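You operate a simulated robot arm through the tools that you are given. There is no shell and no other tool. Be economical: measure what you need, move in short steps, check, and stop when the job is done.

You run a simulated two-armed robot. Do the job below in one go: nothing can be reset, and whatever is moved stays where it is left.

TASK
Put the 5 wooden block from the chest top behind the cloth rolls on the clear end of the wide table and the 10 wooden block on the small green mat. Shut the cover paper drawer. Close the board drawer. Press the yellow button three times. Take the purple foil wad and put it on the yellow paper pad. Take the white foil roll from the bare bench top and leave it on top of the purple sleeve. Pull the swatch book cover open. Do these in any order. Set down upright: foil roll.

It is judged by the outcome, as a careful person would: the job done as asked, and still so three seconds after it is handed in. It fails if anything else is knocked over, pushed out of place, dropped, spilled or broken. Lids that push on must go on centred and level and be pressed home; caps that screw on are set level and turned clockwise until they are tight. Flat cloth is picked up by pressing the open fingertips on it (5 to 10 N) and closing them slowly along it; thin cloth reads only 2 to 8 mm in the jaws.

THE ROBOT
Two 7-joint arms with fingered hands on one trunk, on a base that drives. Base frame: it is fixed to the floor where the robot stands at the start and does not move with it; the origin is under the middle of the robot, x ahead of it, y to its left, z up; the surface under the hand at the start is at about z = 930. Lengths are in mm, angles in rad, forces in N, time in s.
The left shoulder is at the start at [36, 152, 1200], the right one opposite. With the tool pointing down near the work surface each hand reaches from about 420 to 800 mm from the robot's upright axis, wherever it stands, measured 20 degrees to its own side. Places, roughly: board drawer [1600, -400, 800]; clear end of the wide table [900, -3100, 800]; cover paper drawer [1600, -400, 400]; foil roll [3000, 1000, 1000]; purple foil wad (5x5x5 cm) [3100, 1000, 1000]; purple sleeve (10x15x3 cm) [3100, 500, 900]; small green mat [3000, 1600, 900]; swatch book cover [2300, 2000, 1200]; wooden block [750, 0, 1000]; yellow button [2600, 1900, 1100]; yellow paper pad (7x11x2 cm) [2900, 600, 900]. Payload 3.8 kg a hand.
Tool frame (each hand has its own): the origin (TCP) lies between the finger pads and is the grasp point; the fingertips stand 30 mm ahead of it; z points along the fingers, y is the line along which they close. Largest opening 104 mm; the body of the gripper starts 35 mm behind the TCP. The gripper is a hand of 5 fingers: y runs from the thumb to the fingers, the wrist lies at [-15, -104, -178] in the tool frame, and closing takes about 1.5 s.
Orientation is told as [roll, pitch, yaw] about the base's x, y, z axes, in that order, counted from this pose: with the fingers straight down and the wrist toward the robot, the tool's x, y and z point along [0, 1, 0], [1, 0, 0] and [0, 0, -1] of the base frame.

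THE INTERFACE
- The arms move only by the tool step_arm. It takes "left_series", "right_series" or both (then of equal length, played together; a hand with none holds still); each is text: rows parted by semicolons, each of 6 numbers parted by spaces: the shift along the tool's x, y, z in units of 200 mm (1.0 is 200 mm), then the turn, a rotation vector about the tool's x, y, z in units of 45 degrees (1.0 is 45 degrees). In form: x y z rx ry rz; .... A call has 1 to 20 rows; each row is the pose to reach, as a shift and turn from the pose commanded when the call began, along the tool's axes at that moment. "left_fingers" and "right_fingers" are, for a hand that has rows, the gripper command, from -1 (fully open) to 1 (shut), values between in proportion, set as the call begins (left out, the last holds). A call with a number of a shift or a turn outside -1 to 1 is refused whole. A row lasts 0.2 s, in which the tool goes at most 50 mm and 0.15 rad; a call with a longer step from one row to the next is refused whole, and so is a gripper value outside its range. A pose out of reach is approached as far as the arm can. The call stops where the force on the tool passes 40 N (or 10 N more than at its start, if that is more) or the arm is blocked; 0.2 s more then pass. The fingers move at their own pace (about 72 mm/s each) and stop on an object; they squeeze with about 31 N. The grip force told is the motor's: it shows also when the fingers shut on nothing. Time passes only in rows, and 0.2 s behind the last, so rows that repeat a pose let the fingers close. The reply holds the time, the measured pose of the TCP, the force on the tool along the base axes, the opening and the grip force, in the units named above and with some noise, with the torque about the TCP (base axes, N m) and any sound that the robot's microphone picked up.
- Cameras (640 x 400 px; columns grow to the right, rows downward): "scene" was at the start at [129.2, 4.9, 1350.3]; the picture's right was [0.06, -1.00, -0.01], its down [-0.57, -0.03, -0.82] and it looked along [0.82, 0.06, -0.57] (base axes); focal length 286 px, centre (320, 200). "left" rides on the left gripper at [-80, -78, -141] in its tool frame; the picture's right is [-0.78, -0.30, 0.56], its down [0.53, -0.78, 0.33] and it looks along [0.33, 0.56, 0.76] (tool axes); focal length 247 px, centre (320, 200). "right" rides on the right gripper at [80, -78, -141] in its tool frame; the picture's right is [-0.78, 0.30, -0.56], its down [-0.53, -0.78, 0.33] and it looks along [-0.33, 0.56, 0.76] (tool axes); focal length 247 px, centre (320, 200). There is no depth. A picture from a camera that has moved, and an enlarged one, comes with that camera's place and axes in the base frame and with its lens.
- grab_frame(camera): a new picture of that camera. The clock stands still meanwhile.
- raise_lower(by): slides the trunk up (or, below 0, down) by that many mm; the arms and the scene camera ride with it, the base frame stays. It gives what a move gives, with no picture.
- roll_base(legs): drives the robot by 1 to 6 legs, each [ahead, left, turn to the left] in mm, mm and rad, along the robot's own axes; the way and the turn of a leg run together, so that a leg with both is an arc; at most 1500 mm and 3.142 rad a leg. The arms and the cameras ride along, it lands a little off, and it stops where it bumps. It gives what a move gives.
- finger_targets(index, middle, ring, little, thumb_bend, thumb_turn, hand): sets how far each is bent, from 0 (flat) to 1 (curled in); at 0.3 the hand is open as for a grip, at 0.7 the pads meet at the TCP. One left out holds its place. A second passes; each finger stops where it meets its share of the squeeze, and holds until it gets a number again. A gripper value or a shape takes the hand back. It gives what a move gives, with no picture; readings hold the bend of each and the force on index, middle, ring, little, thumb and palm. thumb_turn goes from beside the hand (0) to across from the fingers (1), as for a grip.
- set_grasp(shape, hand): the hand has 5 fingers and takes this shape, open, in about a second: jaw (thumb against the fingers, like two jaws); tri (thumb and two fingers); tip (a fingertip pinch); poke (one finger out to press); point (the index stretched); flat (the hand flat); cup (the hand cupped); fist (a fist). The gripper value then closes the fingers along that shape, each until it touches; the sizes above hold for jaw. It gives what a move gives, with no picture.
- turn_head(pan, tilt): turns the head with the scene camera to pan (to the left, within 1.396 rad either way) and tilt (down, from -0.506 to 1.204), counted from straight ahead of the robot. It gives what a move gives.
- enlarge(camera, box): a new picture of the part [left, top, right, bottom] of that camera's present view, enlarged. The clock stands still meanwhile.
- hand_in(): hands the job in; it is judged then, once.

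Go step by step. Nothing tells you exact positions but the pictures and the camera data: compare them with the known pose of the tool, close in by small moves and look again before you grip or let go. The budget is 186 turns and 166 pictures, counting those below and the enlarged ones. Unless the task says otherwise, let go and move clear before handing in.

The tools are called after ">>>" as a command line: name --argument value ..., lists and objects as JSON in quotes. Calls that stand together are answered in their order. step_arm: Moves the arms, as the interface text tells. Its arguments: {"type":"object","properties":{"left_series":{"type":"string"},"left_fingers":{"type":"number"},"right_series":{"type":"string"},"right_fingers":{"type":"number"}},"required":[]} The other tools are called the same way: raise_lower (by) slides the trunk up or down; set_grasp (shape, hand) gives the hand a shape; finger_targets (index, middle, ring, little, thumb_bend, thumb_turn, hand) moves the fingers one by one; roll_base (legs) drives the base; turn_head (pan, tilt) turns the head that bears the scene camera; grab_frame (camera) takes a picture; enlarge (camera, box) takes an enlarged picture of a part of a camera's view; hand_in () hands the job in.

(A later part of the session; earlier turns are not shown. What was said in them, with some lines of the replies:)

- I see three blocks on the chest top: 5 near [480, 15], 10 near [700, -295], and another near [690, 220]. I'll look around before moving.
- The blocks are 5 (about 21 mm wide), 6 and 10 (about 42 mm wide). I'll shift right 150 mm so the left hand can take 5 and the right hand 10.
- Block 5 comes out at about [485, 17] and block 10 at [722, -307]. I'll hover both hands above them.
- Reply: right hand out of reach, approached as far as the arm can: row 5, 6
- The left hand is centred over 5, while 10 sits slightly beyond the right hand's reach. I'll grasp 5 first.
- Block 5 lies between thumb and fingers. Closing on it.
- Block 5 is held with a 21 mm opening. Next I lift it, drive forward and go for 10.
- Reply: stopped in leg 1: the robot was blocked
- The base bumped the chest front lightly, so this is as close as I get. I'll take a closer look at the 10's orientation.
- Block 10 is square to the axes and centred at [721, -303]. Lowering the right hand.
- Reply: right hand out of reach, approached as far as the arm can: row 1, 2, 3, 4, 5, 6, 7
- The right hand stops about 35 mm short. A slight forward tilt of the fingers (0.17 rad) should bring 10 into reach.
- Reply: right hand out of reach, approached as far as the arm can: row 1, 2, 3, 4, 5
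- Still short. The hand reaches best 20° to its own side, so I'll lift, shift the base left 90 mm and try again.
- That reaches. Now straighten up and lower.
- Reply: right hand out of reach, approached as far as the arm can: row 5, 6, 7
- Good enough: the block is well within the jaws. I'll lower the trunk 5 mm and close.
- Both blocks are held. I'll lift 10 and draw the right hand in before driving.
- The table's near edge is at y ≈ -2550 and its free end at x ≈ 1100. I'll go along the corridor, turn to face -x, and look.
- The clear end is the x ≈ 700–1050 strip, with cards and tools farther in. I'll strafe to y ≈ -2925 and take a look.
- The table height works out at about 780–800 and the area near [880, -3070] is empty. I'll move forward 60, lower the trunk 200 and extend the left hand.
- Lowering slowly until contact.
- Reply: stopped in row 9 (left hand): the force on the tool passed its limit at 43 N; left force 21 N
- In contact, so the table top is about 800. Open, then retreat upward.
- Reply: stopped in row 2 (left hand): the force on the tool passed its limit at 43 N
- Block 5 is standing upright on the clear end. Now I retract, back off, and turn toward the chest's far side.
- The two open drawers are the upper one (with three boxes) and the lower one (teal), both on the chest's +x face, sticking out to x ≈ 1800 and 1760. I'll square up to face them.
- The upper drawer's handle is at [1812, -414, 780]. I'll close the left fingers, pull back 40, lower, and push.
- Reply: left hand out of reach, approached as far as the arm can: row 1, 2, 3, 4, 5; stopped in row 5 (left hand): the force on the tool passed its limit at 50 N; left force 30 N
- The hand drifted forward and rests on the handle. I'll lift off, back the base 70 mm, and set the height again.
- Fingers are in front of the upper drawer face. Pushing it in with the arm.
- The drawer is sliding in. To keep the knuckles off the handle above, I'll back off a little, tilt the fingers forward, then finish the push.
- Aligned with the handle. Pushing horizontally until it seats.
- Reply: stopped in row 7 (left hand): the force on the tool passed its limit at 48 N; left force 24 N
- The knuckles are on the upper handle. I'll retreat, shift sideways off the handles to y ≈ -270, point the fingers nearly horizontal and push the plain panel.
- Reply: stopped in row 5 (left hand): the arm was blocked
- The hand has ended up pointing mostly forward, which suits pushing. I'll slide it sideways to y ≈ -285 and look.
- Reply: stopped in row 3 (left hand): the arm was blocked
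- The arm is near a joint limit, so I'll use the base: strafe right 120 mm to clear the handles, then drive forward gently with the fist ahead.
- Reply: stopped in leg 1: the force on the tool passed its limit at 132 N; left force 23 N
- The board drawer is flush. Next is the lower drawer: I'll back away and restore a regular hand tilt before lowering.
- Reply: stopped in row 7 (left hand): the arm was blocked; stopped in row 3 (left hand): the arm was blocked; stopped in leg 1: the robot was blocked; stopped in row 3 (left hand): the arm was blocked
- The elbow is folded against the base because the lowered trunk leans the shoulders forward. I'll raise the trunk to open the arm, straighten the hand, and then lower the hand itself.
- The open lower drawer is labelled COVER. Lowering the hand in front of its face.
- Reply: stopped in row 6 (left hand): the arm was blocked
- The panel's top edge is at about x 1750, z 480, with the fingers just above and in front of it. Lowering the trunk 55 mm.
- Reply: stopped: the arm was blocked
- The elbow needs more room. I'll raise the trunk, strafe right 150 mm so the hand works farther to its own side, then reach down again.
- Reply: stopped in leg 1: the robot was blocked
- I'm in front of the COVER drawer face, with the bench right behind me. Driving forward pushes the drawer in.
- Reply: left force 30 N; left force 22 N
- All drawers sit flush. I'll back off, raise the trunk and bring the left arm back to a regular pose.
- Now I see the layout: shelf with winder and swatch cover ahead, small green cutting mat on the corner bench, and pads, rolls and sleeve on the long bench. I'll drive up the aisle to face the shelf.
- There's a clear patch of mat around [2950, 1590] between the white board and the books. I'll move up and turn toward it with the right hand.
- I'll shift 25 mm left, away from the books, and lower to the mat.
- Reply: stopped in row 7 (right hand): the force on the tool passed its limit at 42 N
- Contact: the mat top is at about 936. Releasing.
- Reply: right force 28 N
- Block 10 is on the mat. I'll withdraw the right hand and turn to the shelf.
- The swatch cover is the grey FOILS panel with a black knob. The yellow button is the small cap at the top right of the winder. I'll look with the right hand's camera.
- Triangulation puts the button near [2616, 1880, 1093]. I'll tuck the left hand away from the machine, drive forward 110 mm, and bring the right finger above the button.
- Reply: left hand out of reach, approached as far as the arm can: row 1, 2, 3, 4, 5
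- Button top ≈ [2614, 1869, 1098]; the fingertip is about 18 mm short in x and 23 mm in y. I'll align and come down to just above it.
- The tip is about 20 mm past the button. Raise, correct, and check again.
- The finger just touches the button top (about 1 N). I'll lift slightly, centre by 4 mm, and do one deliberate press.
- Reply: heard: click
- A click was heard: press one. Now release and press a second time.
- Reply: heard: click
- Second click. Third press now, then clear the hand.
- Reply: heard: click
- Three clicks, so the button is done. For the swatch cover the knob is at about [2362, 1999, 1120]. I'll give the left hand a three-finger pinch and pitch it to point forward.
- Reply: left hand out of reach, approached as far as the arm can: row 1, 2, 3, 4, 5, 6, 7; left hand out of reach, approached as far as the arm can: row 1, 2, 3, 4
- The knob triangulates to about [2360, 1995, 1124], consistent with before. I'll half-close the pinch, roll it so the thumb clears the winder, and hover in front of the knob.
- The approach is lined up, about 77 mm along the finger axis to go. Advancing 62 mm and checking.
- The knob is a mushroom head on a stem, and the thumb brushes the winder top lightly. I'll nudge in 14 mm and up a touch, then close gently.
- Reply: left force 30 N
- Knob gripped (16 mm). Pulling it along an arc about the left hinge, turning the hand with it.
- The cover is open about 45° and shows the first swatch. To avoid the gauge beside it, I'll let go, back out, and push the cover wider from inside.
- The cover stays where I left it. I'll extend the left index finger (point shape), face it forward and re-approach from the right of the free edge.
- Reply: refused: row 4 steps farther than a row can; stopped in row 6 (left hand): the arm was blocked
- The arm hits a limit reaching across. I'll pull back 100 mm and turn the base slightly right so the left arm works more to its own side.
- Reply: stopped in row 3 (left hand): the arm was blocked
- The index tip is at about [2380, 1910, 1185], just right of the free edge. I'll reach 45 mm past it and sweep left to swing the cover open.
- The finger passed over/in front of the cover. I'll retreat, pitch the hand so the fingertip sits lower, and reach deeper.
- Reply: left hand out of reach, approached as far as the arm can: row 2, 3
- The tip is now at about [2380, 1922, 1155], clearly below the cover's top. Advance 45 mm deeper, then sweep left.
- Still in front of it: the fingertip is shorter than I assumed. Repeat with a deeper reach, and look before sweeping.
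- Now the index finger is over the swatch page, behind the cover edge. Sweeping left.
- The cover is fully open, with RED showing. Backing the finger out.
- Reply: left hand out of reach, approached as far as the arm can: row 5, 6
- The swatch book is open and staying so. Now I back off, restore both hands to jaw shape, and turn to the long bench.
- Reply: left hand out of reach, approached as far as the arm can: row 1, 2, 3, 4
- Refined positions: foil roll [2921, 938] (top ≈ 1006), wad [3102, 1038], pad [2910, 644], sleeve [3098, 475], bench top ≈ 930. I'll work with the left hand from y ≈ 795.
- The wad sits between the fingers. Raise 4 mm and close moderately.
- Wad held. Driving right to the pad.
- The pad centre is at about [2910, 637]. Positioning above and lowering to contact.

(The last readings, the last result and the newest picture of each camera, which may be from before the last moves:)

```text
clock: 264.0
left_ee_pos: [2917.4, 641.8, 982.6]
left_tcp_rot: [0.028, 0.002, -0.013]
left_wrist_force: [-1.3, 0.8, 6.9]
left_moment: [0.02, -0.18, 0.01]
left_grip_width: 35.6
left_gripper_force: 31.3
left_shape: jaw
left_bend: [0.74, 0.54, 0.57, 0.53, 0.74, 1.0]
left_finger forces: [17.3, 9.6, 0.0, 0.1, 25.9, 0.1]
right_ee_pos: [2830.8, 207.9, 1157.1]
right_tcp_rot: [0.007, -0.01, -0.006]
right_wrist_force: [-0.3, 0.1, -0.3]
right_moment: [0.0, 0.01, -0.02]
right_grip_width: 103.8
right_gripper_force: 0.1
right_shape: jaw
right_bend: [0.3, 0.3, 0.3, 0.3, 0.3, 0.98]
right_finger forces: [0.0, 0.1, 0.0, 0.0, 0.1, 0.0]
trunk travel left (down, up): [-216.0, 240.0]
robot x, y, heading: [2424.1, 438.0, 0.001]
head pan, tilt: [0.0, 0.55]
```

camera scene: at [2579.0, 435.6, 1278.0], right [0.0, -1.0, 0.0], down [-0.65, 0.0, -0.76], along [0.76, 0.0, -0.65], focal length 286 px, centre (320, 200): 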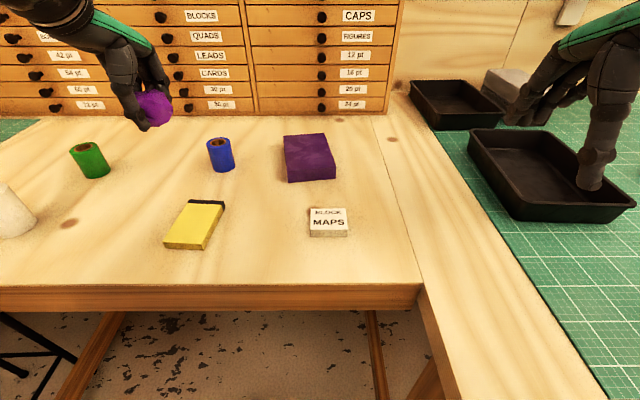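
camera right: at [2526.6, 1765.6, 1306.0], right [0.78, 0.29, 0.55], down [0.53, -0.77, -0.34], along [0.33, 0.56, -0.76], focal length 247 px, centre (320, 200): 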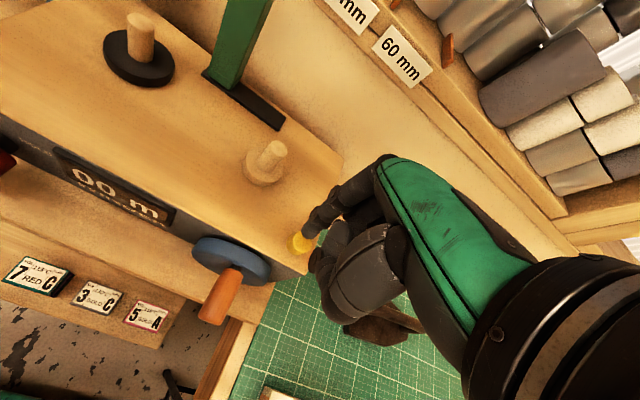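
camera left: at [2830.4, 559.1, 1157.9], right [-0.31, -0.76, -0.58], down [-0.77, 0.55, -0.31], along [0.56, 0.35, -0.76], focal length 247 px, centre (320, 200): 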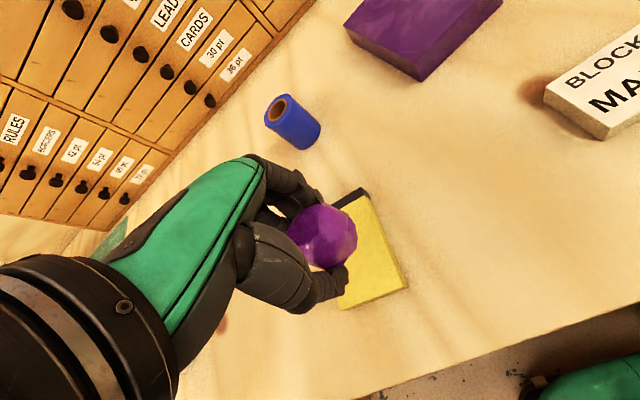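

Contact with the pad. Opening, then lifting straight up.

>>> step_arm --left_series "0 0 -0.003 0 0 0; 0 0 -0.003 0 0 0; 0 0 -0.003 0 0 0; 0 0 -0.003 0 0 0; 0 0 -0.003 0 0 0" --left_fingers -0.3

>>> step_arm --left_series "0 0 -0.05 0 0 0; 0 0 -0.15 0 0 0; 0 0 -0.3 0 0 0; 0 0 -0.5 0 0 0; 0 0 -0.7 0 0 0; 0 0 -0.85 0 0 0"

>>> grab_frame --camera "left"

```text
clock: 265.2
left_ee_pos: [2917.7, 642.2, 982.4]
left_tcp_rot: [0.027, 0.009, -0.014]
left_wrist_force: [-1.9, 0.3, 6.4]
left_moment: [-0.05, -0.2, -0.02]
left_grip_width: 65.5
left_gripper_force: 0.0
left_shape: jaw
left_bend: [0.74, 0.39, 0.36, 0.36, 0.62, 1.0]
left_finger forces: [5.7, 0.1, 0.1, 0.1, 0.0, 0.0]
right_ee_pos: [2831.4, 207.5, 1157.3]
right_tcp_rot: [0.005, -0.011, -0.005]
right_wrist_force: [0.3, 0.1, -0.3]
right_moment: [0.02, -0.03, 0.01]
right_grip_width: 103.9
right_gripper_force: 0.1
right_shape: jaw
right_bend: [0.3, 0.3, 0.3, 0.3, 0.3, 0.98]
right_finger forces: [0.1, 0.1, 0.0, 0.0, 0.1, 0.1]
trunk travel left (down, up): [-216.0, 240.0]
robot x, y, heading: [2420.9, 436.9, -0.003]
head pan, tilt: [0.0, 0.55]
```

```text
clock: 266.6
left_ee_pos: [2916.8, 637.2, 1154.0]
left_tcp_rot: [0.028, 0.007, -0.014]
left_wrist_force: [-0.4, 0.4, -0.1]
left_moment: [0.02, -0.05, 0.02]
left_grip_width: 67.1
left_gripper_force: 0.0
left_shape: jaw
left_bend: [0.28, 0.39, 0.36, 0.36, 0.62, 1.0]
left_finger forces: [0.0, 0.0, 0.0, 0.0, 0.0, 0.0]
right_ee_pos: [2832.3, 207.8, 1157.3]
right_tcp_rot: [0.007, -0.01, -0.005]
right_wrist_force: [-0.1, 0.0, 0.3]
right_moment: [0.0, -0.01, -0.03]
right_grip_width: 103.8
right_gripper_force: 0.0
right_shape: jaw
right_bend: [0.3, 0.3, 0.3, 0.3, 0.3, 0.98]
right_finger forces: [0.1, 0.1, 0.0, 0.0, 0.0, 0.0]
trunk travel left (down, up): [-216.0, 240.0]
robot x, y, heading: [2421.4, 433.3, -0.006]
head pan, tilt: [0.0, 0.55]
```

```text
35 pictures are left
camera left: at [2837.2, 555.3, 1292.6], right [-0.31, -0.76, -0.58], down [-0.77, 0.55, -0.31], along [0.55, 0.35, -0.76], focal length 247 px, centre (320, 200)
```

left: 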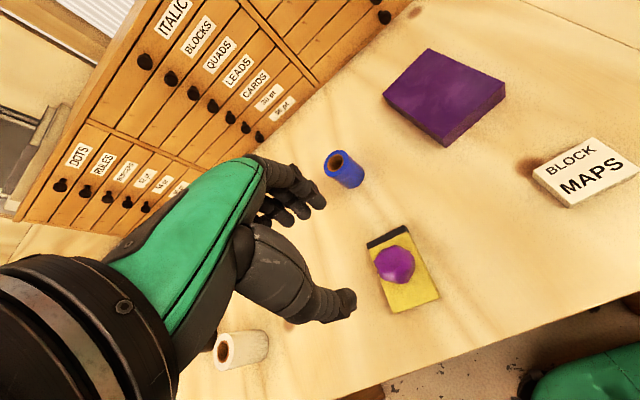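

The wad rests on the pad. Now for the white foil roll.

>>> roll_base --legs '[[0, 330, 0.005]]'

>>> step_arm --left_series "0 0 0 0 0 0; 0 0 0 0 0 0; 0 0 0 0 0 0" --left_fingers -1

>>> grab_frame --camera "left"

>>> grab_frame --camera "scene"

```text
clock: 268.8
left_ee_pos: [2915.3, 976.0, 1152.2]
left_tcp_rot: [0.028, 0.007, -0.009]
left_wrist_force: [0.3, -0.7, 0.0]
left_moment: [-0.04, 0.03, 0.02]
left_grip_width: 67.2
left_gripper_force: 0.0
left_shape: jaw
left_bend: [0.28, 0.39, 0.36, 0.36, 0.62, 1.0]
left_finger forces: [0.0, 0.0, 0.1, 0.0, 0.0, 0.0]
right_ee_pos: [2834.6, 545.7, 1157.6]
right_tcp_rot: [0.008, -0.011, 0.002]
right_wrist_force: [0.5, -0.1, 0.9]
right_moment: [0.01, -0.03, 0.0]
right_grip_width: 103.9
right_gripper_force: 0.2
right_shape: jaw
right_bend: [0.3, 0.3, 0.3, 0.3, 0.3, 0.98]
right_finger forces: [0.1, 0.1, 0.1, 0.0, 0.0, 0.1]
trunk travel left (down, up): [-216.0, 240.0]
robot x, y, heading: [2426.6, 771.4, 0.004]
head pan, tilt: [0.0, 0.55]
```

```text
clock: 269.6
left_ee_pos: [2915.9, 974.9, 1151.4]
left_tcp_rot: [0.028, 0.008, -0.009]
left_wrist_force: [0.5, 1.6, 0.0]
left_moment: [0.02, 0.0, 0.02]
left_grip_width: 103.4
left_gripper_force: 0.0
left_shape: jaw
left_bend: [0.3, 0.3, 0.3, 0.3, 0.3, 0.98]
left_finger forces: [0.1, 0.1, 0.0, 0.0, 0.1, 0.0]
right_ee_pos: [2835.2, 545.2, 1157.6]
right_tcp_rot: [0.008, -0.011, 0.002]
right_wrist_force: [-1.0, -0.8, 0.1]
right_moment: [-0.01, -0.02, -0.02]
right_grip_width: 103.8
right_gripper_force: 0.1
right_shape: jaw
right_bend: [0.3, 0.3, 0.3, 0.3, 0.3, 0.98]
right_finger forces: [0.0, 0.1, 0.0, 0.0, 0.1, 0.0]
trunk travel left (down, up): [-216.0, 240.0]
robot x, y, heading: [2422.4, 770.5, 0.002]
head pan, tilt: [0.0, 0.55]
```

```text
34 pictures are left
camera left: at [2836.8, 892.8, 1292.1], right [-0.31, -0.76, -0.58], down [-0.77, 0.55, -0.31], along [0.55, 0.35, -0.76], focal length 247 px, centre (320, 200)
```

left: 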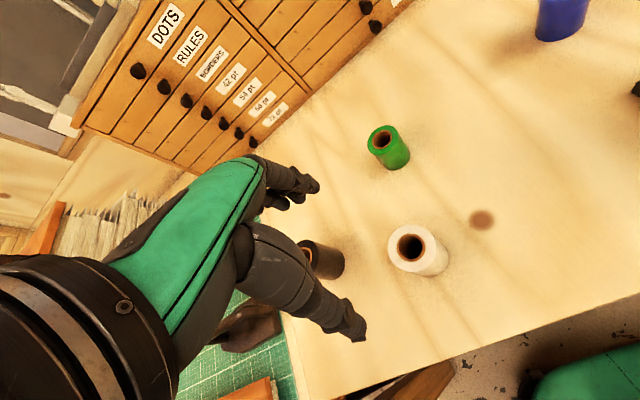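

```text
33 pictures are left
camera scene: at [2579.0, 770.8, 1278.0], right [0.0, -1.0, 0.0], down [-0.65, 0.0, -0.76], along [0.76, 0.0, -0.65], focal length 286 px, centre (320, 200)
```

scene: 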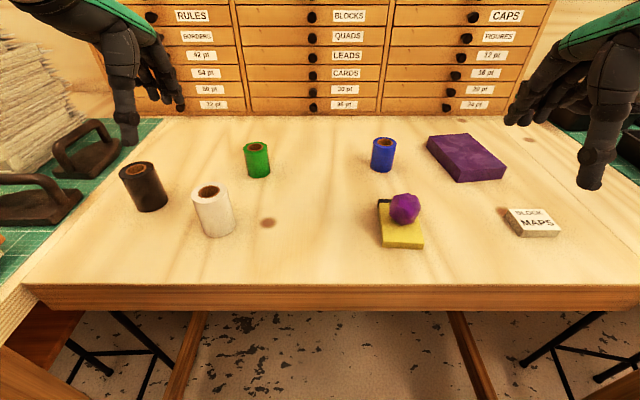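

>>> step_arm --left_series "-0.1 0.005 0.05 0 0 0; -0.172 0.005 0.2 0 0 0; -0.172 0.005 0.4 0 0 0; -0.172 0.005 0.6 0 0 0; -0.172 0.005 0.75 0 0 0; -0.172 0.005 0.86 0 0 0; -0.172 0.005 0.86 0 0 0"

>>> grab_frame --camera "left"

```text
clock: 271.2
left_ee_pos: [2909.6, 938.7, 981.5]
left_tcp_rot: [0.034, 0.007, -0.006]
left_wrist_force: [1.5, -1.5, 1.6]
left_moment: [0.14, 0.18, 0.03]
left_grip_width: 103.7
left_gripper_force: 0.0
left_shape: jaw
left_bend: [0.3, 0.3, 0.3, 0.3, 0.3, 0.98]
left_finger forces: [0.0, 0.0, 0.1, 0.1, 0.0, 0.1]
right_ee_pos: [2830.6, 537.9, 1156.3]
right_tcp_rot: [0.014, -0.014, -0.001]
right_wrist_force: [-0.4, 0.6, 0.3]
right_moment: [0.03, -0.06, -0.02]
right_grip_width: 104.0
right_gripper_force: 0.0
right_shape: jaw
right_bend: [0.3, 0.3, 0.3, 0.3, 0.3, 0.98]
right_finger forces: [0.0, 0.0, 0.0, 0.0, 0.0, 0.0]
trunk travel left (down, up): [-216.0, 240.0]
robot x, y, heading: [2421.4, 767.3, 0.001]
head pan, tilt: [0.0, 0.55]
```

```text
32 pictures are left
camera left: at [2831.7, 855.6, 1120.7], right [-0.31, -0.75, -0.58], down [-0.77, 0.55, -0.31], along [0.55, 0.36, -0.75], focal length 247 px, centre (320, 200)
```

left: 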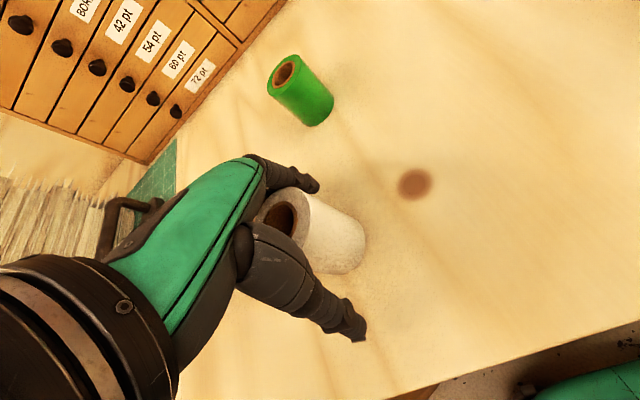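

The roll stands between the fingers. Closing and lifting slightly.

>>> step_arm --left_series "0 0 0 0 0 0; 0 0 0 0 0 0; 0 0 0 0 0 0; 0 0 0 0 0 0; 0 0 0 0 0 0; 0 0 0 0 0 0; 0 0 0 0 0 0" --left_fingers 0.5

>>> grab_frame --camera "left"

```text
clock: 272.8
left_ee_pos: [2909.5, 940.4, 982.0]
left_tcp_rot: [0.034, 0.004, -0.007]
left_wrist_force: [-0.1, 0.3, 0.3]
left_moment: [-0.02, 0.02, -0.02]
left_grip_width: 42.8
left_gripper_force: 30.7
left_shape: jaw
left_bend: [0.74, 0.47, 0.51, 0.48, 0.73, 1.0]
left_finger forces: [15.4, 10.3, 0.2, 0.0, 25.1, 0.0]
right_ee_pos: [2830.0, 535.7, 1157.0]
right_tcp_rot: [0.015, -0.013, 0.002]
right_wrist_force: [0.1, -0.2, -1.0]
right_moment: [0.0, 0.03, 0.01]
right_grip_width: 103.9
right_gripper_force: 0.0
right_shape: jaw
right_bend: [0.3, 0.3, 0.3, 0.3, 0.3, 0.98]
right_finger forces: [0.1, 0.0, 0.0, 0.1, 0.0, 0.0]
trunk travel left (down, up): [-216.0, 240.0]
robot x, y, heading: [2423.5, 772.2, 0.005]
head pan, tilt: [0.0, 0.55]
```

```text
31 pictures are left
camera left: at [2831.1, 855.7, 1122.3], right [-0.3, -0.75, -0.58], down [-0.77, 0.55, -0.31], along [0.56, 0.36, -0.75], focal length 247 px, centre (320, 200)
```

left: 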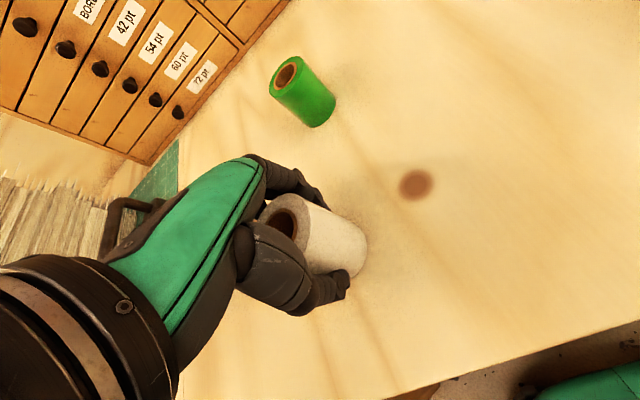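

Roll gripped upright. Lift and carry it to the sleeve.

>>> step_arm --left_series "0 0 -0.1 0 0 0; 0 0 -0.25 0 0 0; 0 0 -0.45 0 0 0; 0 0 -0.65 0 0 0; 0 0 -0.85 0 0 0; 0 0 -0.85 0 0 0"

>>> roll_base --legs '[[0, -525, 0]]'

>>> grab_frame --camera "left"

>>> grab_frame --camera "scene"

```text
clock: 274.2
left_ee_pos: [2913.2, 939.7, 1150.3]
left_tcp_rot: [0.027, 0.009, -0.008]
left_wrist_force: [0.0, -0.5, -1.9]
left_moment: [0.03, 0.04, 0.0]
left_grip_width: 42.6
left_gripper_force: 31.1
left_shape: jaw
left_bend: [0.74, 0.47, 0.51, 0.48, 0.73, 1.0]
left_finger forces: [15.4, 10.3, 0.2, 0.0, 25.2, 0.1]
right_ee_pos: [2835.1, 546.0, 1155.9]
right_tcp_rot: [0.007, -0.011, 0.002]
right_wrist_force: [0.2, -0.4, -0.1]
right_moment: [0.0, -0.02, 0.03]
right_grip_width: 104.0
right_gripper_force: 0.0
right_shape: jaw
right_bend: [0.3, 0.3, 0.3, 0.3, 0.3, 0.98]
right_finger forces: [0.1, 0.0, 0.0, 0.0, 0.0, 0.0]
trunk travel left (down, up): [-216.0, 240.0]
robot x, y, heading: [2425.1, 769.7, 0.004]
head pan, tilt: [0.0, 0.55]
```

```text
clock: 277.2
left_ee_pos: [2865.4, 468.8, 1150.6]
left_tcp_rot: [0.029, 0.006, 0.058]
left_wrist_force: [-0.6, 0.2, -1.3]
left_moment: [-0.02, 0.0, 0.0]
left_grip_width: 42.7
left_gripper_force: 30.9
left_shape: jaw
left_bend: [0.74, 0.47, 0.51, 0.48, 0.73, 1.0]
left_finger forces: [15.3, 10.6, 0.2, 0.2, 25.2, 0.0]
right_ee_pos: [2813.5, 69.6, 1158.7]
right_tcp_rot: [0.007, -0.011, 0.068]
right_wrist_force: [0.1, 0.2, 0.0]
right_moment: [0.02, -0.04, 0.0]
right_grip_width: 104.1
right_gripper_force: 0.0
right_shape: jaw
right_bend: [0.3, 0.3, 0.3, 0.3, 0.3, 0.98]
right_finger forces: [0.1, 0.0, 0.1, 0.0, 0.1, 0.0]
trunk travel left (down, up): [-216.0, 240.0]
robot x, y, heading: [2387.5, 267.2, 0.07]
head pan, tilt: [0.0, 0.55]
```

```text
30 pictures are left
camera left: at [2793.9, 382.0, 1290.0], right [-0.25, -0.78, -0.58], down [-0.81, 0.5, -0.31], along [0.53, 0.39, -0.76], focal length 247 px, centre (320, 200)
```

left: 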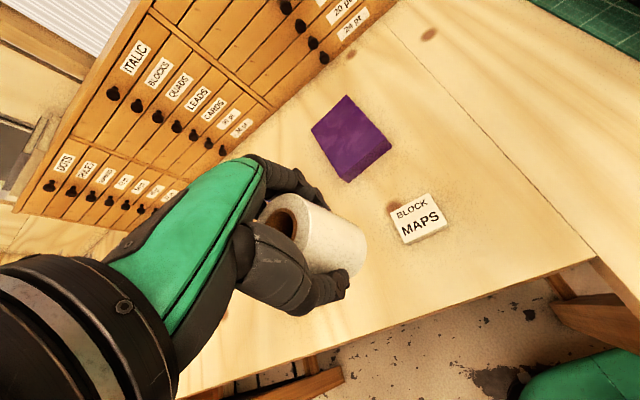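

```text
29 pictures are left
camera scene: at [2543.6, 277.7, 1278.3], right [0.07, -1.0, 0.0], down [-0.64, -0.05, -0.76], along [0.76, 0.05, -0.65], focal length 286 px, centre (320, 200)
```

scene: 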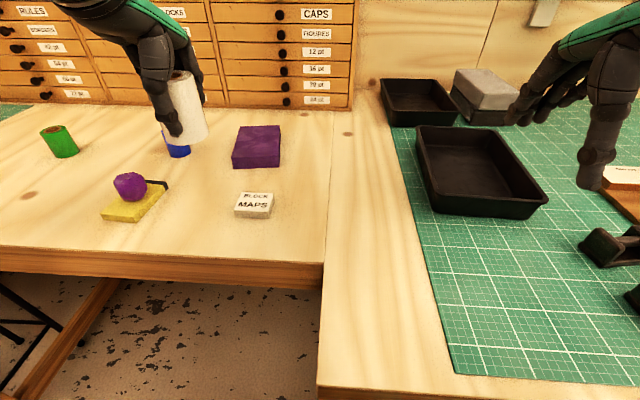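

The base slid a bit against the neighbouring bench but all is well. The sleeve centre is at about [3097, 456]; extending the arm over it.

>>> step_arm --left_series "-0.02 0.15 0 0 0 0; -0.04 0.3 0 0 0 0; -0.06 0.45 0 0 0 0; -0.08 0.6 0 0 0 0; -0.1 0.75 0 0 0 0; -0.12 0.9 0 0 0 0; -0.12 0.9 0 0 0 0"

>>> grab_frame --camera "left"

```text
clock: 278.8
left_ee_pos: [3046.2, 456.3, 1147.4]
left_tcp_rot: [0.028, 0.007, 0.058]
left_wrist_force: [-0.1, -0.5, -1.7]
left_moment: [-0.03, 0.02, 0.02]
left_grip_width: 42.6
left_gripper_force: 30.9
left_shape: jaw
left_bend: [0.74, 0.47, 0.51, 0.48, 0.73, 1.0]
left_finger forces: [15.3, 10.9, 0.3, 0.0, 25.1, 0.0]
right_ee_pos: [2814.6, 69.7, 1157.3]
right_tcp_rot: [0.008, -0.009, 0.067]
right_wrist_force: [0.4, -0.1, -0.1]
right_moment: [0.02, -0.01, 0.01]
right_grip_width: 103.5
right_gripper_force: 0.1
right_shape: jaw
right_bend: [0.3, 0.3, 0.3, 0.3, 0.3, 0.98]
right_finger forces: [0.0, 0.0, 0.0, 0.0, 0.1, 0.0]
trunk travel left (down, up): [-216.0, 240.0]
robot x, y, heading: [2391.5, 268.1, 0.07]
head pan, tilt: [0.0, 0.55]
```

```text
28 pictures are left
camera left: at [2974.3, 368.4, 1287.4], right [-0.25, -0.78, -0.58], down [-0.81, 0.5, -0.31], along [0.53, 0.39, -0.76], focal length 247 px, centre (320, 200)
```

left: 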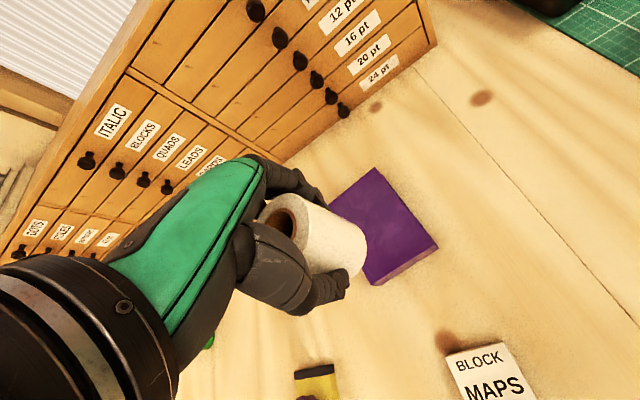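

Sleeve top runs x 3051–3196, y about 400–510. I'll aim for [3098, 458] and lower.

>>> step_arm --left_series "0 0.13 0 0 0 0; 0 0.26 0 0 0 0; 0 0.26 0.15 0 0 0; 0 0.26 0.3 0 0 0; 0 0.26 0.3 0 0 0"

>>> grab_frame --camera "left"

```text
clock: 280.0
left_ee_pos: [3098.1, 461.7, 1086.0]
left_tcp_rot: [0.027, 0.008, 0.058]
left_wrist_force: [0.5, -0.9, -1.4]
left_moment: [0.01, 0.04, 0.02]
left_grip_width: 42.7
left_gripper_force: 30.8
left_shape: jaw
left_bend: [0.74, 0.47, 0.51, 0.48, 0.74, 1.0]
left_finger forces: [15.3, 10.9, 0.4, 0.0, 25.1, 0.0]
right_ee_pos: [2814.5, 70.6, 1158.4]
right_tcp_rot: [0.006, -0.011, 0.069]
right_wrist_force: [-0.6, -0.1, -0.8]
right_moment: [0.04, 0.01, -0.01]
right_grip_width: 103.7
right_gripper_force: 0.1
right_shape: jaw
right_bend: [0.3, 0.3, 0.3, 0.3, 0.3, 0.98]
right_finger forces: [0.0, 0.1, 0.0, 0.0, 0.0, 0.0]
trunk travel left (down, up): [-216.0, 240.0]
robot x, y, heading: [2389.8, 268.5, 0.074]
head pan, tilt: [0.0, 0.55]
```

```text
27 pictures are left
camera left: at [3026.6, 373.5, 1226.6], right [-0.25, -0.78, -0.58], down [-0.81, 0.5, -0.31], along [0.53, 0.39, -0.76], focal length 247 px, centre (320, 200)
```

left: 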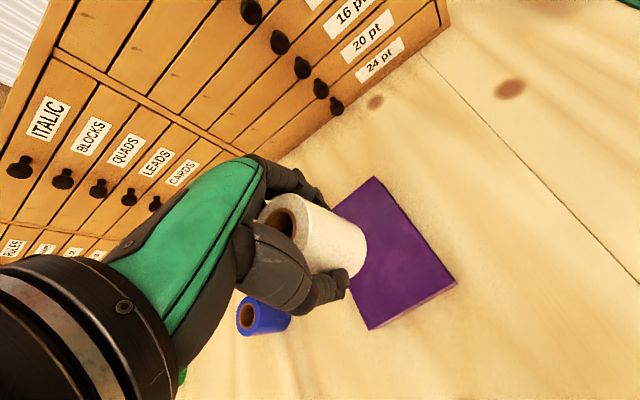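

>>> step_arm --left_series "0 0 0.15 0 0 0; 0 0 0.27 0 0 0; 0 0 0.32 0 0 0; 0 0 0.335 0 0 0; 0 0 0.35 0 0 0; 0 0 0.36 0 0 0; 0 0 0.37 0 0 0; 0 0 0.38 0 0 0; 0 0 0.39 0 0 0; 0 0 0.4 0 0 0"

>>> grab_frame --camera "left"

```text
clock: 282.2
left_ee_pos: [3097.1, 463.1, 1011.5]
left_tcp_rot: [0.028, 0.001, 0.059]
left_wrist_force: [1.9, 0.3, 11.5]
left_moment: [0.04, -0.19, -0.01]
left_grip_width: 43.1
left_gripper_force: 30.5
left_shape: jaw
left_bend: [0.74, 0.47, 0.51, 0.48, 0.74, 1.0]
left_finger forces: [16.3, 12.0, 0.4, 0.0, 25.9, 0.0]
right_ee_pos: [2814.6, 69.0, 1157.9]
right_tcp_rot: [0.007, -0.01, 0.068]
right_wrist_force: [-0.3, -0.5, 0.3]
right_moment: [0.0, 0.0, 0.04]
right_grip_width: 104.0
right_gripper_force: 0.1
right_shape: jaw
right_bend: [0.3, 0.3, 0.3, 0.3, 0.3, 0.98]
right_finger forces: [0.1, 0.1, 0.0, 0.0, 0.0, 0.1]
trunk travel left (down, up): [-216.0, 240.0]
robot x, y, heading: [2387.8, 267.0, 0.071]
head pan, tilt: [0.0, 0.55]
```

```text
26 pictures are left
camera left: at [3024.9, 374.9, 1149.9], right [-0.25, -0.78, -0.58], down [-0.81, 0.5, -0.32], along [0.53, 0.39, -0.75], focal length 247 px, centre (320, 200)
```

left: 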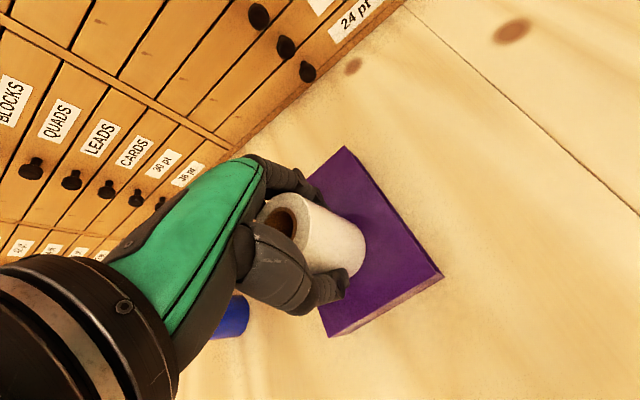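

The roll stands on the sleeve (11 N contact). Ease off and open, then rise.

>>> step_arm --left_series "0 0 -0.008 0 0 0; 0 0 -0.008 0 0 0; 0 0 -0.008 0 0 0; 0 0 -0.008 0 0 0; 0 0 -0.008 0 0 0; 0 0 -0.008 0 0 0" --left_fingers -0.6

>>> grab_frame --camera "left"

```text
clock: 283.6
left_ee_pos: [3098.3, 463.9, 1008.5]
left_tcp_rot: [0.027, 0.006, 0.059]
left_wrist_force: [-0.1, 0.3, 0.3]
left_moment: [-0.01, 0.02, 0.0]
left_grip_width: 83.2
left_gripper_force: 0.1
left_shape: jaw
left_bend: [0.27, 0.34, 0.32, 0.33, 0.5, 0.99]
left_finger forces: [0.1, 0.0, 0.0, 0.0, 0.0, 0.0]
right_ee_pos: [2815.4, 69.0, 1158.2]
right_tcp_rot: [0.007, -0.011, 0.067]
right_wrist_force: [-0.4, 0.9, 0.3]
right_moment: [0.01, 0.02, -0.03]
right_grip_width: 104.0
right_gripper_force: 0.0
right_shape: jaw
right_bend: [0.3, 0.3, 0.3, 0.3, 0.3, 0.98]
right_finger forces: [0.1, 0.0, 0.0, 0.0, 0.0, 0.0]
trunk travel left (down, up): [-216.0, 240.0]
robot x, y, heading: [2390.7, 269.4, 0.072]
head pan, tilt: [0.0, 0.55]
```

```text
25 pictures are left
camera left: at [3026.5, 375.4, 1148.5], right [-0.25, -0.78, -0.58], down [-0.81, 0.5, -0.31], along [0.53, 0.39, -0.76], focal length 247 px, centre (320, 200)
```

left: 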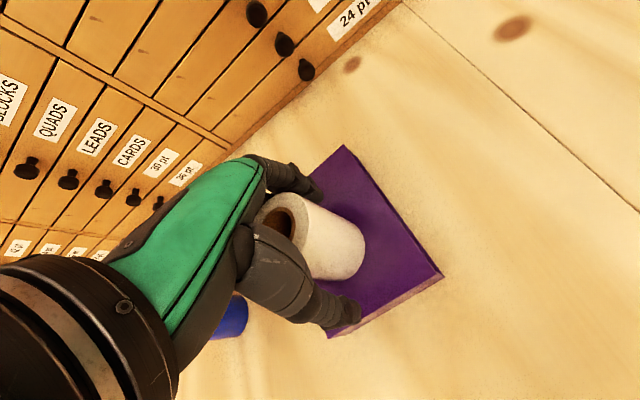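

Released and standing upright. Lifting straight up, then back.

>>> step_arm --left_series "0 0 -0.08 0 0 0; 0 0 -0.2 0 0 0; 0 0 -0.4 0 0 0; 0 0 -0.6 0 0 0; 0 0 -0.75 0 0 0; 0 -0.2 -0.75 0 0 0; 0 -0.4 -0.75 0 0 0; 0 -0.6 -0.75 0 0 0; 0 -0.8 -0.75 0 0 0"

>>> grab_frame --camera "scene"

```text
clock: 285.6
left_ee_pos: [2938.6, 447.9, 1161.0]
left_tcp_rot: [0.025, 0.009, 0.06]
left_wrist_force: [-0.5, -0.1, -0.3]
left_moment: [0.04, -0.03, 0.01]
left_grip_width: 83.2
left_gripper_force: 0.0
left_shape: jaw
left_bend: [0.27, 0.34, 0.32, 0.33, 0.5, 0.99]
left_finger forces: [0.1, 0.0, 0.0, 0.0, 0.1, 0.0]
right_ee_pos: [2813.4, 70.5, 1159.3]
right_tcp_rot: [0.003, -0.012, 0.068]
right_wrist_force: [-0.3, -0.1, -0.2]
right_moment: [0.01, 0.0, -0.01]
right_grip_width: 104.1
right_gripper_force: 0.1
right_shape: jaw
right_bend: [0.3, 0.3, 0.3, 0.3, 0.3, 0.98]
right_finger forces: [0.0, 0.0, 0.0, 0.0, 0.1, 0.0]
trunk travel left (down, up): [-216.0, 240.0]
robot x, y, heading: [2387.7, 267.7, 0.073]
head pan, tilt: [0.0, 0.55]
```

```text
24 pictures are left
camera scene: at [2543.3, 279.2, 1278.3], right [0.07, -1.0, 0.0], down [-0.64, -0.05, -0.76], along [0.76, 0.05, -0.64], focal length 286 px, centre (320, 200)
```

scene: 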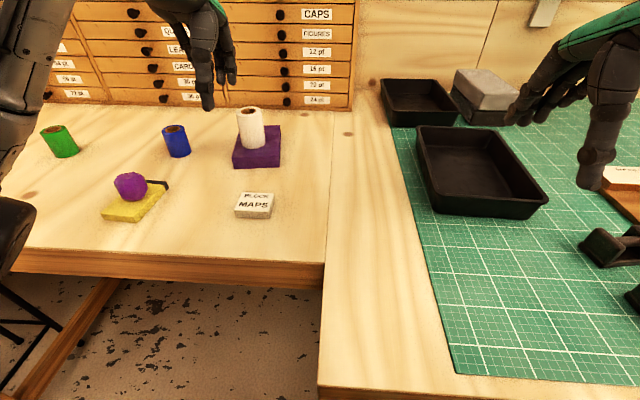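

All placements look right. A final check on the swatch cover and the COVER drawer: I'll back off, turn and look.

>>> roll_base --legs '[[-180, 0, 0], [0, 0, 1.5]]'

>>> turn_head --pan 0.0 --tilt 0.2

>>> grab_frame --camera "scene"

>>> turn_head --pan 1.39 --tilt 0.6

>>> grab_frame --camera "scene"

```text
clock: 290.7
left_ee_pos: [2082.3, 821.5, 1160.1]
left_tcp_rot: [0.028, 0.007, 1.536]
left_wrist_force: [0.3, 0.0, 0.8]
left_moment: [0.03, 0.0, 0.0]
left_grip_width: 83.3
left_gripper_force: 0.0
left_shape: jaw
left_bend: [0.27, 0.34, 0.32, 0.33, 0.5, 0.99]
left_finger forces: [0.0, 0.1, 0.1, 0.0, 0.0, 0.0]
right_ee_pos: [2447.3, 661.9, 1157.2]
right_tcp_rot: [0.007, -0.011, 1.546]
right_wrist_force: [-0.1, 0.7, -0.2]
right_moment: [-0.03, 0.02, -0.01]
right_grip_width: 103.8
right_gripper_force: 0.2
right_shape: jaw
right_bend: [0.3, 0.3, 0.3, 0.3, 0.3, 0.98]
right_finger forces: [0.0, 0.1, 0.0, 0.1, 0.0, 0.0]
trunk travel left (down, up): [-216.0, 240.0]
robot x, y, heading: [2212.5, 255.6, 1.549]
head pan, tilt: [0.0, 0.55]
```

```text
clock: 291.6
left_ee_pos: [2081.8, 821.9, 1161.2]
left_tcp_rot: [0.03, 0.006, 1.537]
left_wrist_force: [-0.1, 0.5, 0.7]
left_moment: [0.01, 0.01, -0.02]
left_grip_width: 83.0
left_gripper_force: 0.1
left_shape: jaw
left_bend: [0.27, 0.34, 0.32, 0.33, 0.5, 0.99]
left_finger forces: [0.0, 0.0, 0.0, 0.1, 0.0, 0.0]
right_ee_pos: [2446.2, 661.3, 1156.6]
right_tcp_rot: [0.008, -0.011, 1.547]
right_wrist_force: [0.0, 0.1, 1.0]
right_moment: [0.02, 0.04, -0.01]
right_grip_width: 104.1
right_gripper_force: 0.2
right_shape: jaw
right_bend: [0.3, 0.3, 0.3, 0.3, 0.3, 0.98]
right_finger forces: [0.1, 0.0, 0.1, 0.0, 0.1, 0.1]
trunk travel left (down, up): [-216.0, 240.0]
robot x, y, heading: [2209.9, 252.8, 1.545]
head pan, tilt: [0.0, 0.201]
```

```text
23 pictures are left
camera scene: at [2213.0, 419.4, 1309.3], right [1.0, -0.02, 0.0], down [-0.01, -0.35, -0.94], along [0.02, 0.94, -0.35], focal length 286 px, centre (320, 200)
```

scene: 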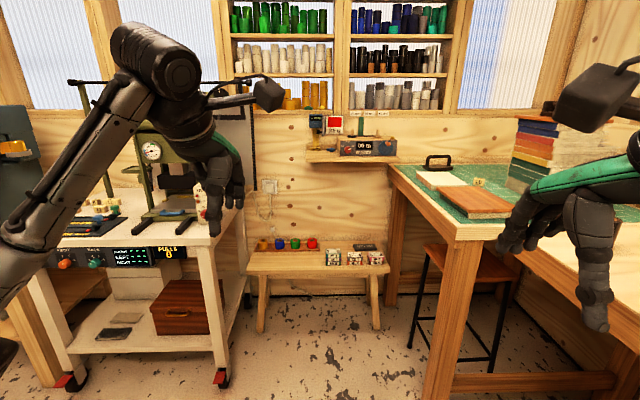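

```text
clock: 293.1
left_ee_pos: [2083.1, 820.7, 1159.9]
left_tcp_rot: [0.028, 0.007, 1.537]
left_wrist_force: [1.4, -0.2, -0.6]
left_moment: [-0.02, 0.01, -0.03]
left_grip_width: 82.8
left_gripper_force: 0.0
left_shape: jaw
left_bend: [0.27, 0.34, 0.32, 0.33, 0.5, 0.99]
left_finger forces: [0.0, 0.1, 0.0, 0.0, 0.0, 0.0]
right_ee_pos: [2446.5, 661.5, 1157.9]
right_tcp_rot: [0.008, -0.009, 1.546]
right_wrist_force: [0.3, -0.3, -1.1]
right_moment: [-0.01, 0.0, 0.0]
right_grip_width: 103.7
right_gripper_force: 0.0
right_shape: jaw
right_bend: [0.3, 0.3, 0.3, 0.3, 0.3, 0.98]
right_finger forces: [0.0, 0.0, 0.1, 0.0, 0.0, 0.1]
trunk travel left (down, up): [-216.0, 240.0]
robot x, y, heading: [2209.6, 251.5, 1.548]
head pan, tilt: [1.389, 0.6]
```

```text
22 pictures are left
camera scene: at [2124.2, 339.6, 1284.8], right [0.2, 0.97, -0.15], down [0.55, -0.24, -0.8], along [-0.81, 0.08, -0.58], focal length 286 px, centre (320, 200)
```

scene: 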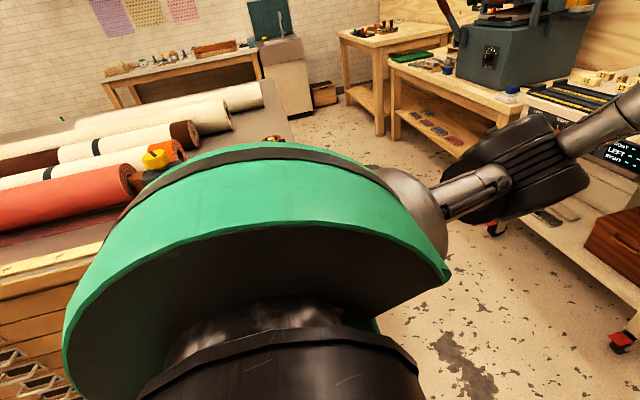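

Swatch is still open. One more turn to view the chest drawers.

>>> roll_base --legs '[[0, -60, 0.8]]'

>>> turn_head --pan 1.2 --tilt 0.6

>>> grab_frame --camera "scene"

```text
clock: 295.6
left_ee_pos: [1771.5, 582.6, 1160.3]
left_tcp_rot: [0.028, 0.007, 2.329]
left_wrist_force: [0.4, 0.6, 0.3]
left_moment: [0.0, 0.04, -0.04]
left_grip_width: 83.1
left_gripper_force: 0.1
left_shape: jaw
left_bend: [0.27, 0.34, 0.32, 0.33, 0.5, 0.99]
left_finger forces: [0.1, 0.0, 0.0, 0.0, 0.0, 0.0]
right_ee_pos: [2140.6, 729.2, 1158.1]
right_tcp_rot: [0.006, -0.011, 2.339]
right_wrist_force: [-1.4, 0.5, 0.2]
right_moment: [0.01, 0.0, 0.03]
right_grip_width: 103.9
right_gripper_force: 0.0
right_shape: jaw
right_bend: [0.3, 0.3, 0.3, 0.3, 0.3, 0.98]
right_finger forces: [0.1, 0.0, 0.0, 0.1, 0.0, 0.0]
trunk travel left (down, up): [-216.0, 240.0]
robot x, y, heading: [2264.5, 279.4, 2.344]
head pan, tilt: [1.389, 0.6]
```

```text
clock: 296.3
left_ee_pos: [1773.0, 582.9, 1161.0]
left_tcp_rot: [0.029, 0.007, 2.329]
left_wrist_force: [-0.1, -0.9, -0.6]
left_moment: [0.02, 0.02, 0.01]
left_grip_width: 83.1
left_gripper_force: 0.1
left_shape: jaw
left_bend: [0.27, 0.34, 0.32, 0.33, 0.5, 0.99]
left_finger forces: [0.0, 0.0, 0.1, 0.1, 0.0, 0.1]
right_ee_pos: [2140.8, 730.4, 1157.7]
right_tcp_rot: [0.007, -0.012, 2.342]
right_wrist_force: [1.3, 0.1, 0.5]
right_moment: [0.0, 0.01, 0.0]
right_grip_width: 103.9
right_gripper_force: 0.0
right_shape: jaw
right_bend: [0.3, 0.3, 0.3, 0.3, 0.3, 0.98]
right_finger forces: [0.1, 0.1, 0.0, 0.1, 0.1, 0.1]
trunk travel left (down, up): [-216.0, 240.0]
robot x, y, heading: [2264.2, 274.8, 2.341]
head pan, tilt: [1.201, 0.6]
```

```text
21 pictures are left
camera scene: at [2135.6, 289.3, 1282.4], right [-0.38, 0.91, -0.14], down [0.61, 0.13, -0.78], along [-0.7, -0.39, -0.6], focal length 286 px, centre (320, 200)
```

scene: 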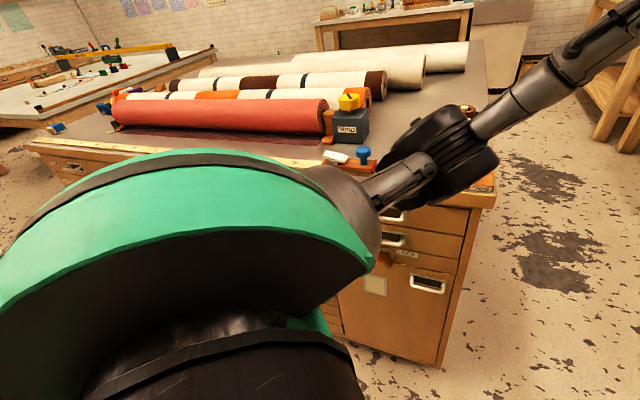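

>>> roll_base --legs '[[0, 0, 0.6]]'

>>> turn_head --pan 0.75 --tilt 0.6

>>> grab_frame --camera "scene"

```text
clock: 298.3
left_ee_pos: [1684.1, 255.1, 1160.3]
left_tcp_rot: [0.028, 0.005, 2.925]
left_wrist_force: [-0.1, -0.7, 0.3]
left_moment: [-0.02, 0.03, 0.01]
left_grip_width: 82.9
left_gripper_force: 0.1
left_shape: jaw
left_bend: [0.27, 0.34, 0.32, 0.33, 0.5, 0.99]
left_finger forces: [0.0, 0.0, 0.0, 0.0, 0.0, 0.1]
right_ee_pos: [1907.7, 584.1, 1158.0]
right_tcp_rot: [0.008, -0.012, 2.934]
right_wrist_force: [0.1, -0.6, 1.3]
right_moment: [-0.01, 0.01, 0.02]
right_grip_width: 103.8
right_gripper_force: 0.1
right_shape: jaw
right_bend: [0.3, 0.3, 0.3, 0.3, 0.3, 0.98]
right_finger forces: [0.0, 0.0, 0.1, 0.1, 0.0, 0.0]
trunk travel left (down, up): [-216.0, 240.0]
robot x, y, heading: [2265.1, 277.4, 2.939]
head pan, tilt: [1.201, 0.6]
```

```text
clock: 299.2
left_ee_pos: [1686.6, 254.3, 1160.8]
left_tcp_rot: [0.027, 0.007, 2.926]
left_wrist_force: [0.8, 0.6, 0.3]
left_moment: [0.01, 0.0, -0.01]
left_grip_width: 82.8
left_gripper_force: 0.0
left_shape: jaw
left_bend: [0.27, 0.34, 0.32, 0.33, 0.5, 0.99]
left_finger forces: [0.0, 0.0, 0.0, 0.0, 0.1, 0.0]
right_ee_pos: [1908.3, 583.3, 1157.8]
right_tcp_rot: [0.006, -0.011, 2.933]
right_wrist_force: [0.2, -0.4, -0.5]
right_moment: [-0.05, -0.02, -0.02]
right_grip_width: 103.8
right_gripper_force: 0.1
right_shape: jaw
right_bend: [0.3, 0.3, 0.3, 0.3, 0.3, 0.98]
right_finger forces: [0.0, 0.0, 0.0, 0.1, 0.2, 0.1]
trunk travel left (down, up): [-216.0, 240.0]
robot x, y, heading: [2263.3, 275.6, 2.935]
head pan, tilt: [0.75, 0.6]
```

```text
20 pictures are left
camera scene: at [2123.0, 243.7, 1277.4], right [-0.51, 0.85, -0.1], down [0.6, 0.27, -0.75], along [-0.61, -0.45, -0.65], focal length 286 px, centre (320, 200)
```

scene: 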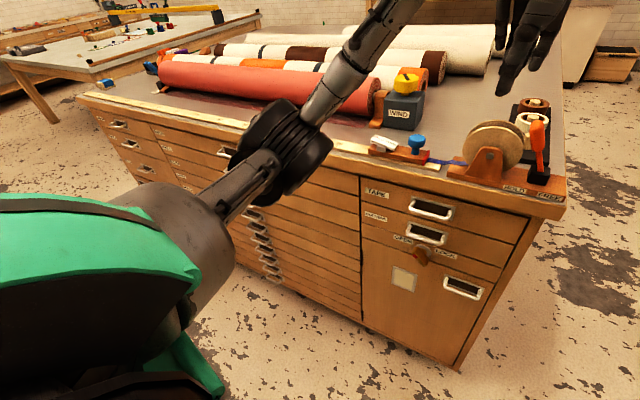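

All drawers are flush, the swatch book is open, and the hands are clear of everything. Handing in.

>>> hand_in

```text
The job is handed in.
```

I finished every item and handed the job in. The result hasn't been reported back.

- **Blocks:** the 5 is on the clear end of the wide table and the 10 is on the small green mat.
- **Drawers:** the board and cover paper drawers are both shut and looked flush in a last look.
- **Yellow button:** pressed three times, with a click each time.
- **Foil wad and roll:** the purple wad is on the yellow pad. The white roll stands upright on the purple sleeve.
- **Swatch book:** the cover was still open when I last looked.

The base bumped the front of the chest and the benches a few times while driving. While I was placing the 10, a finger may have brushed the stack of books. I saw nothing out of place afterwards.
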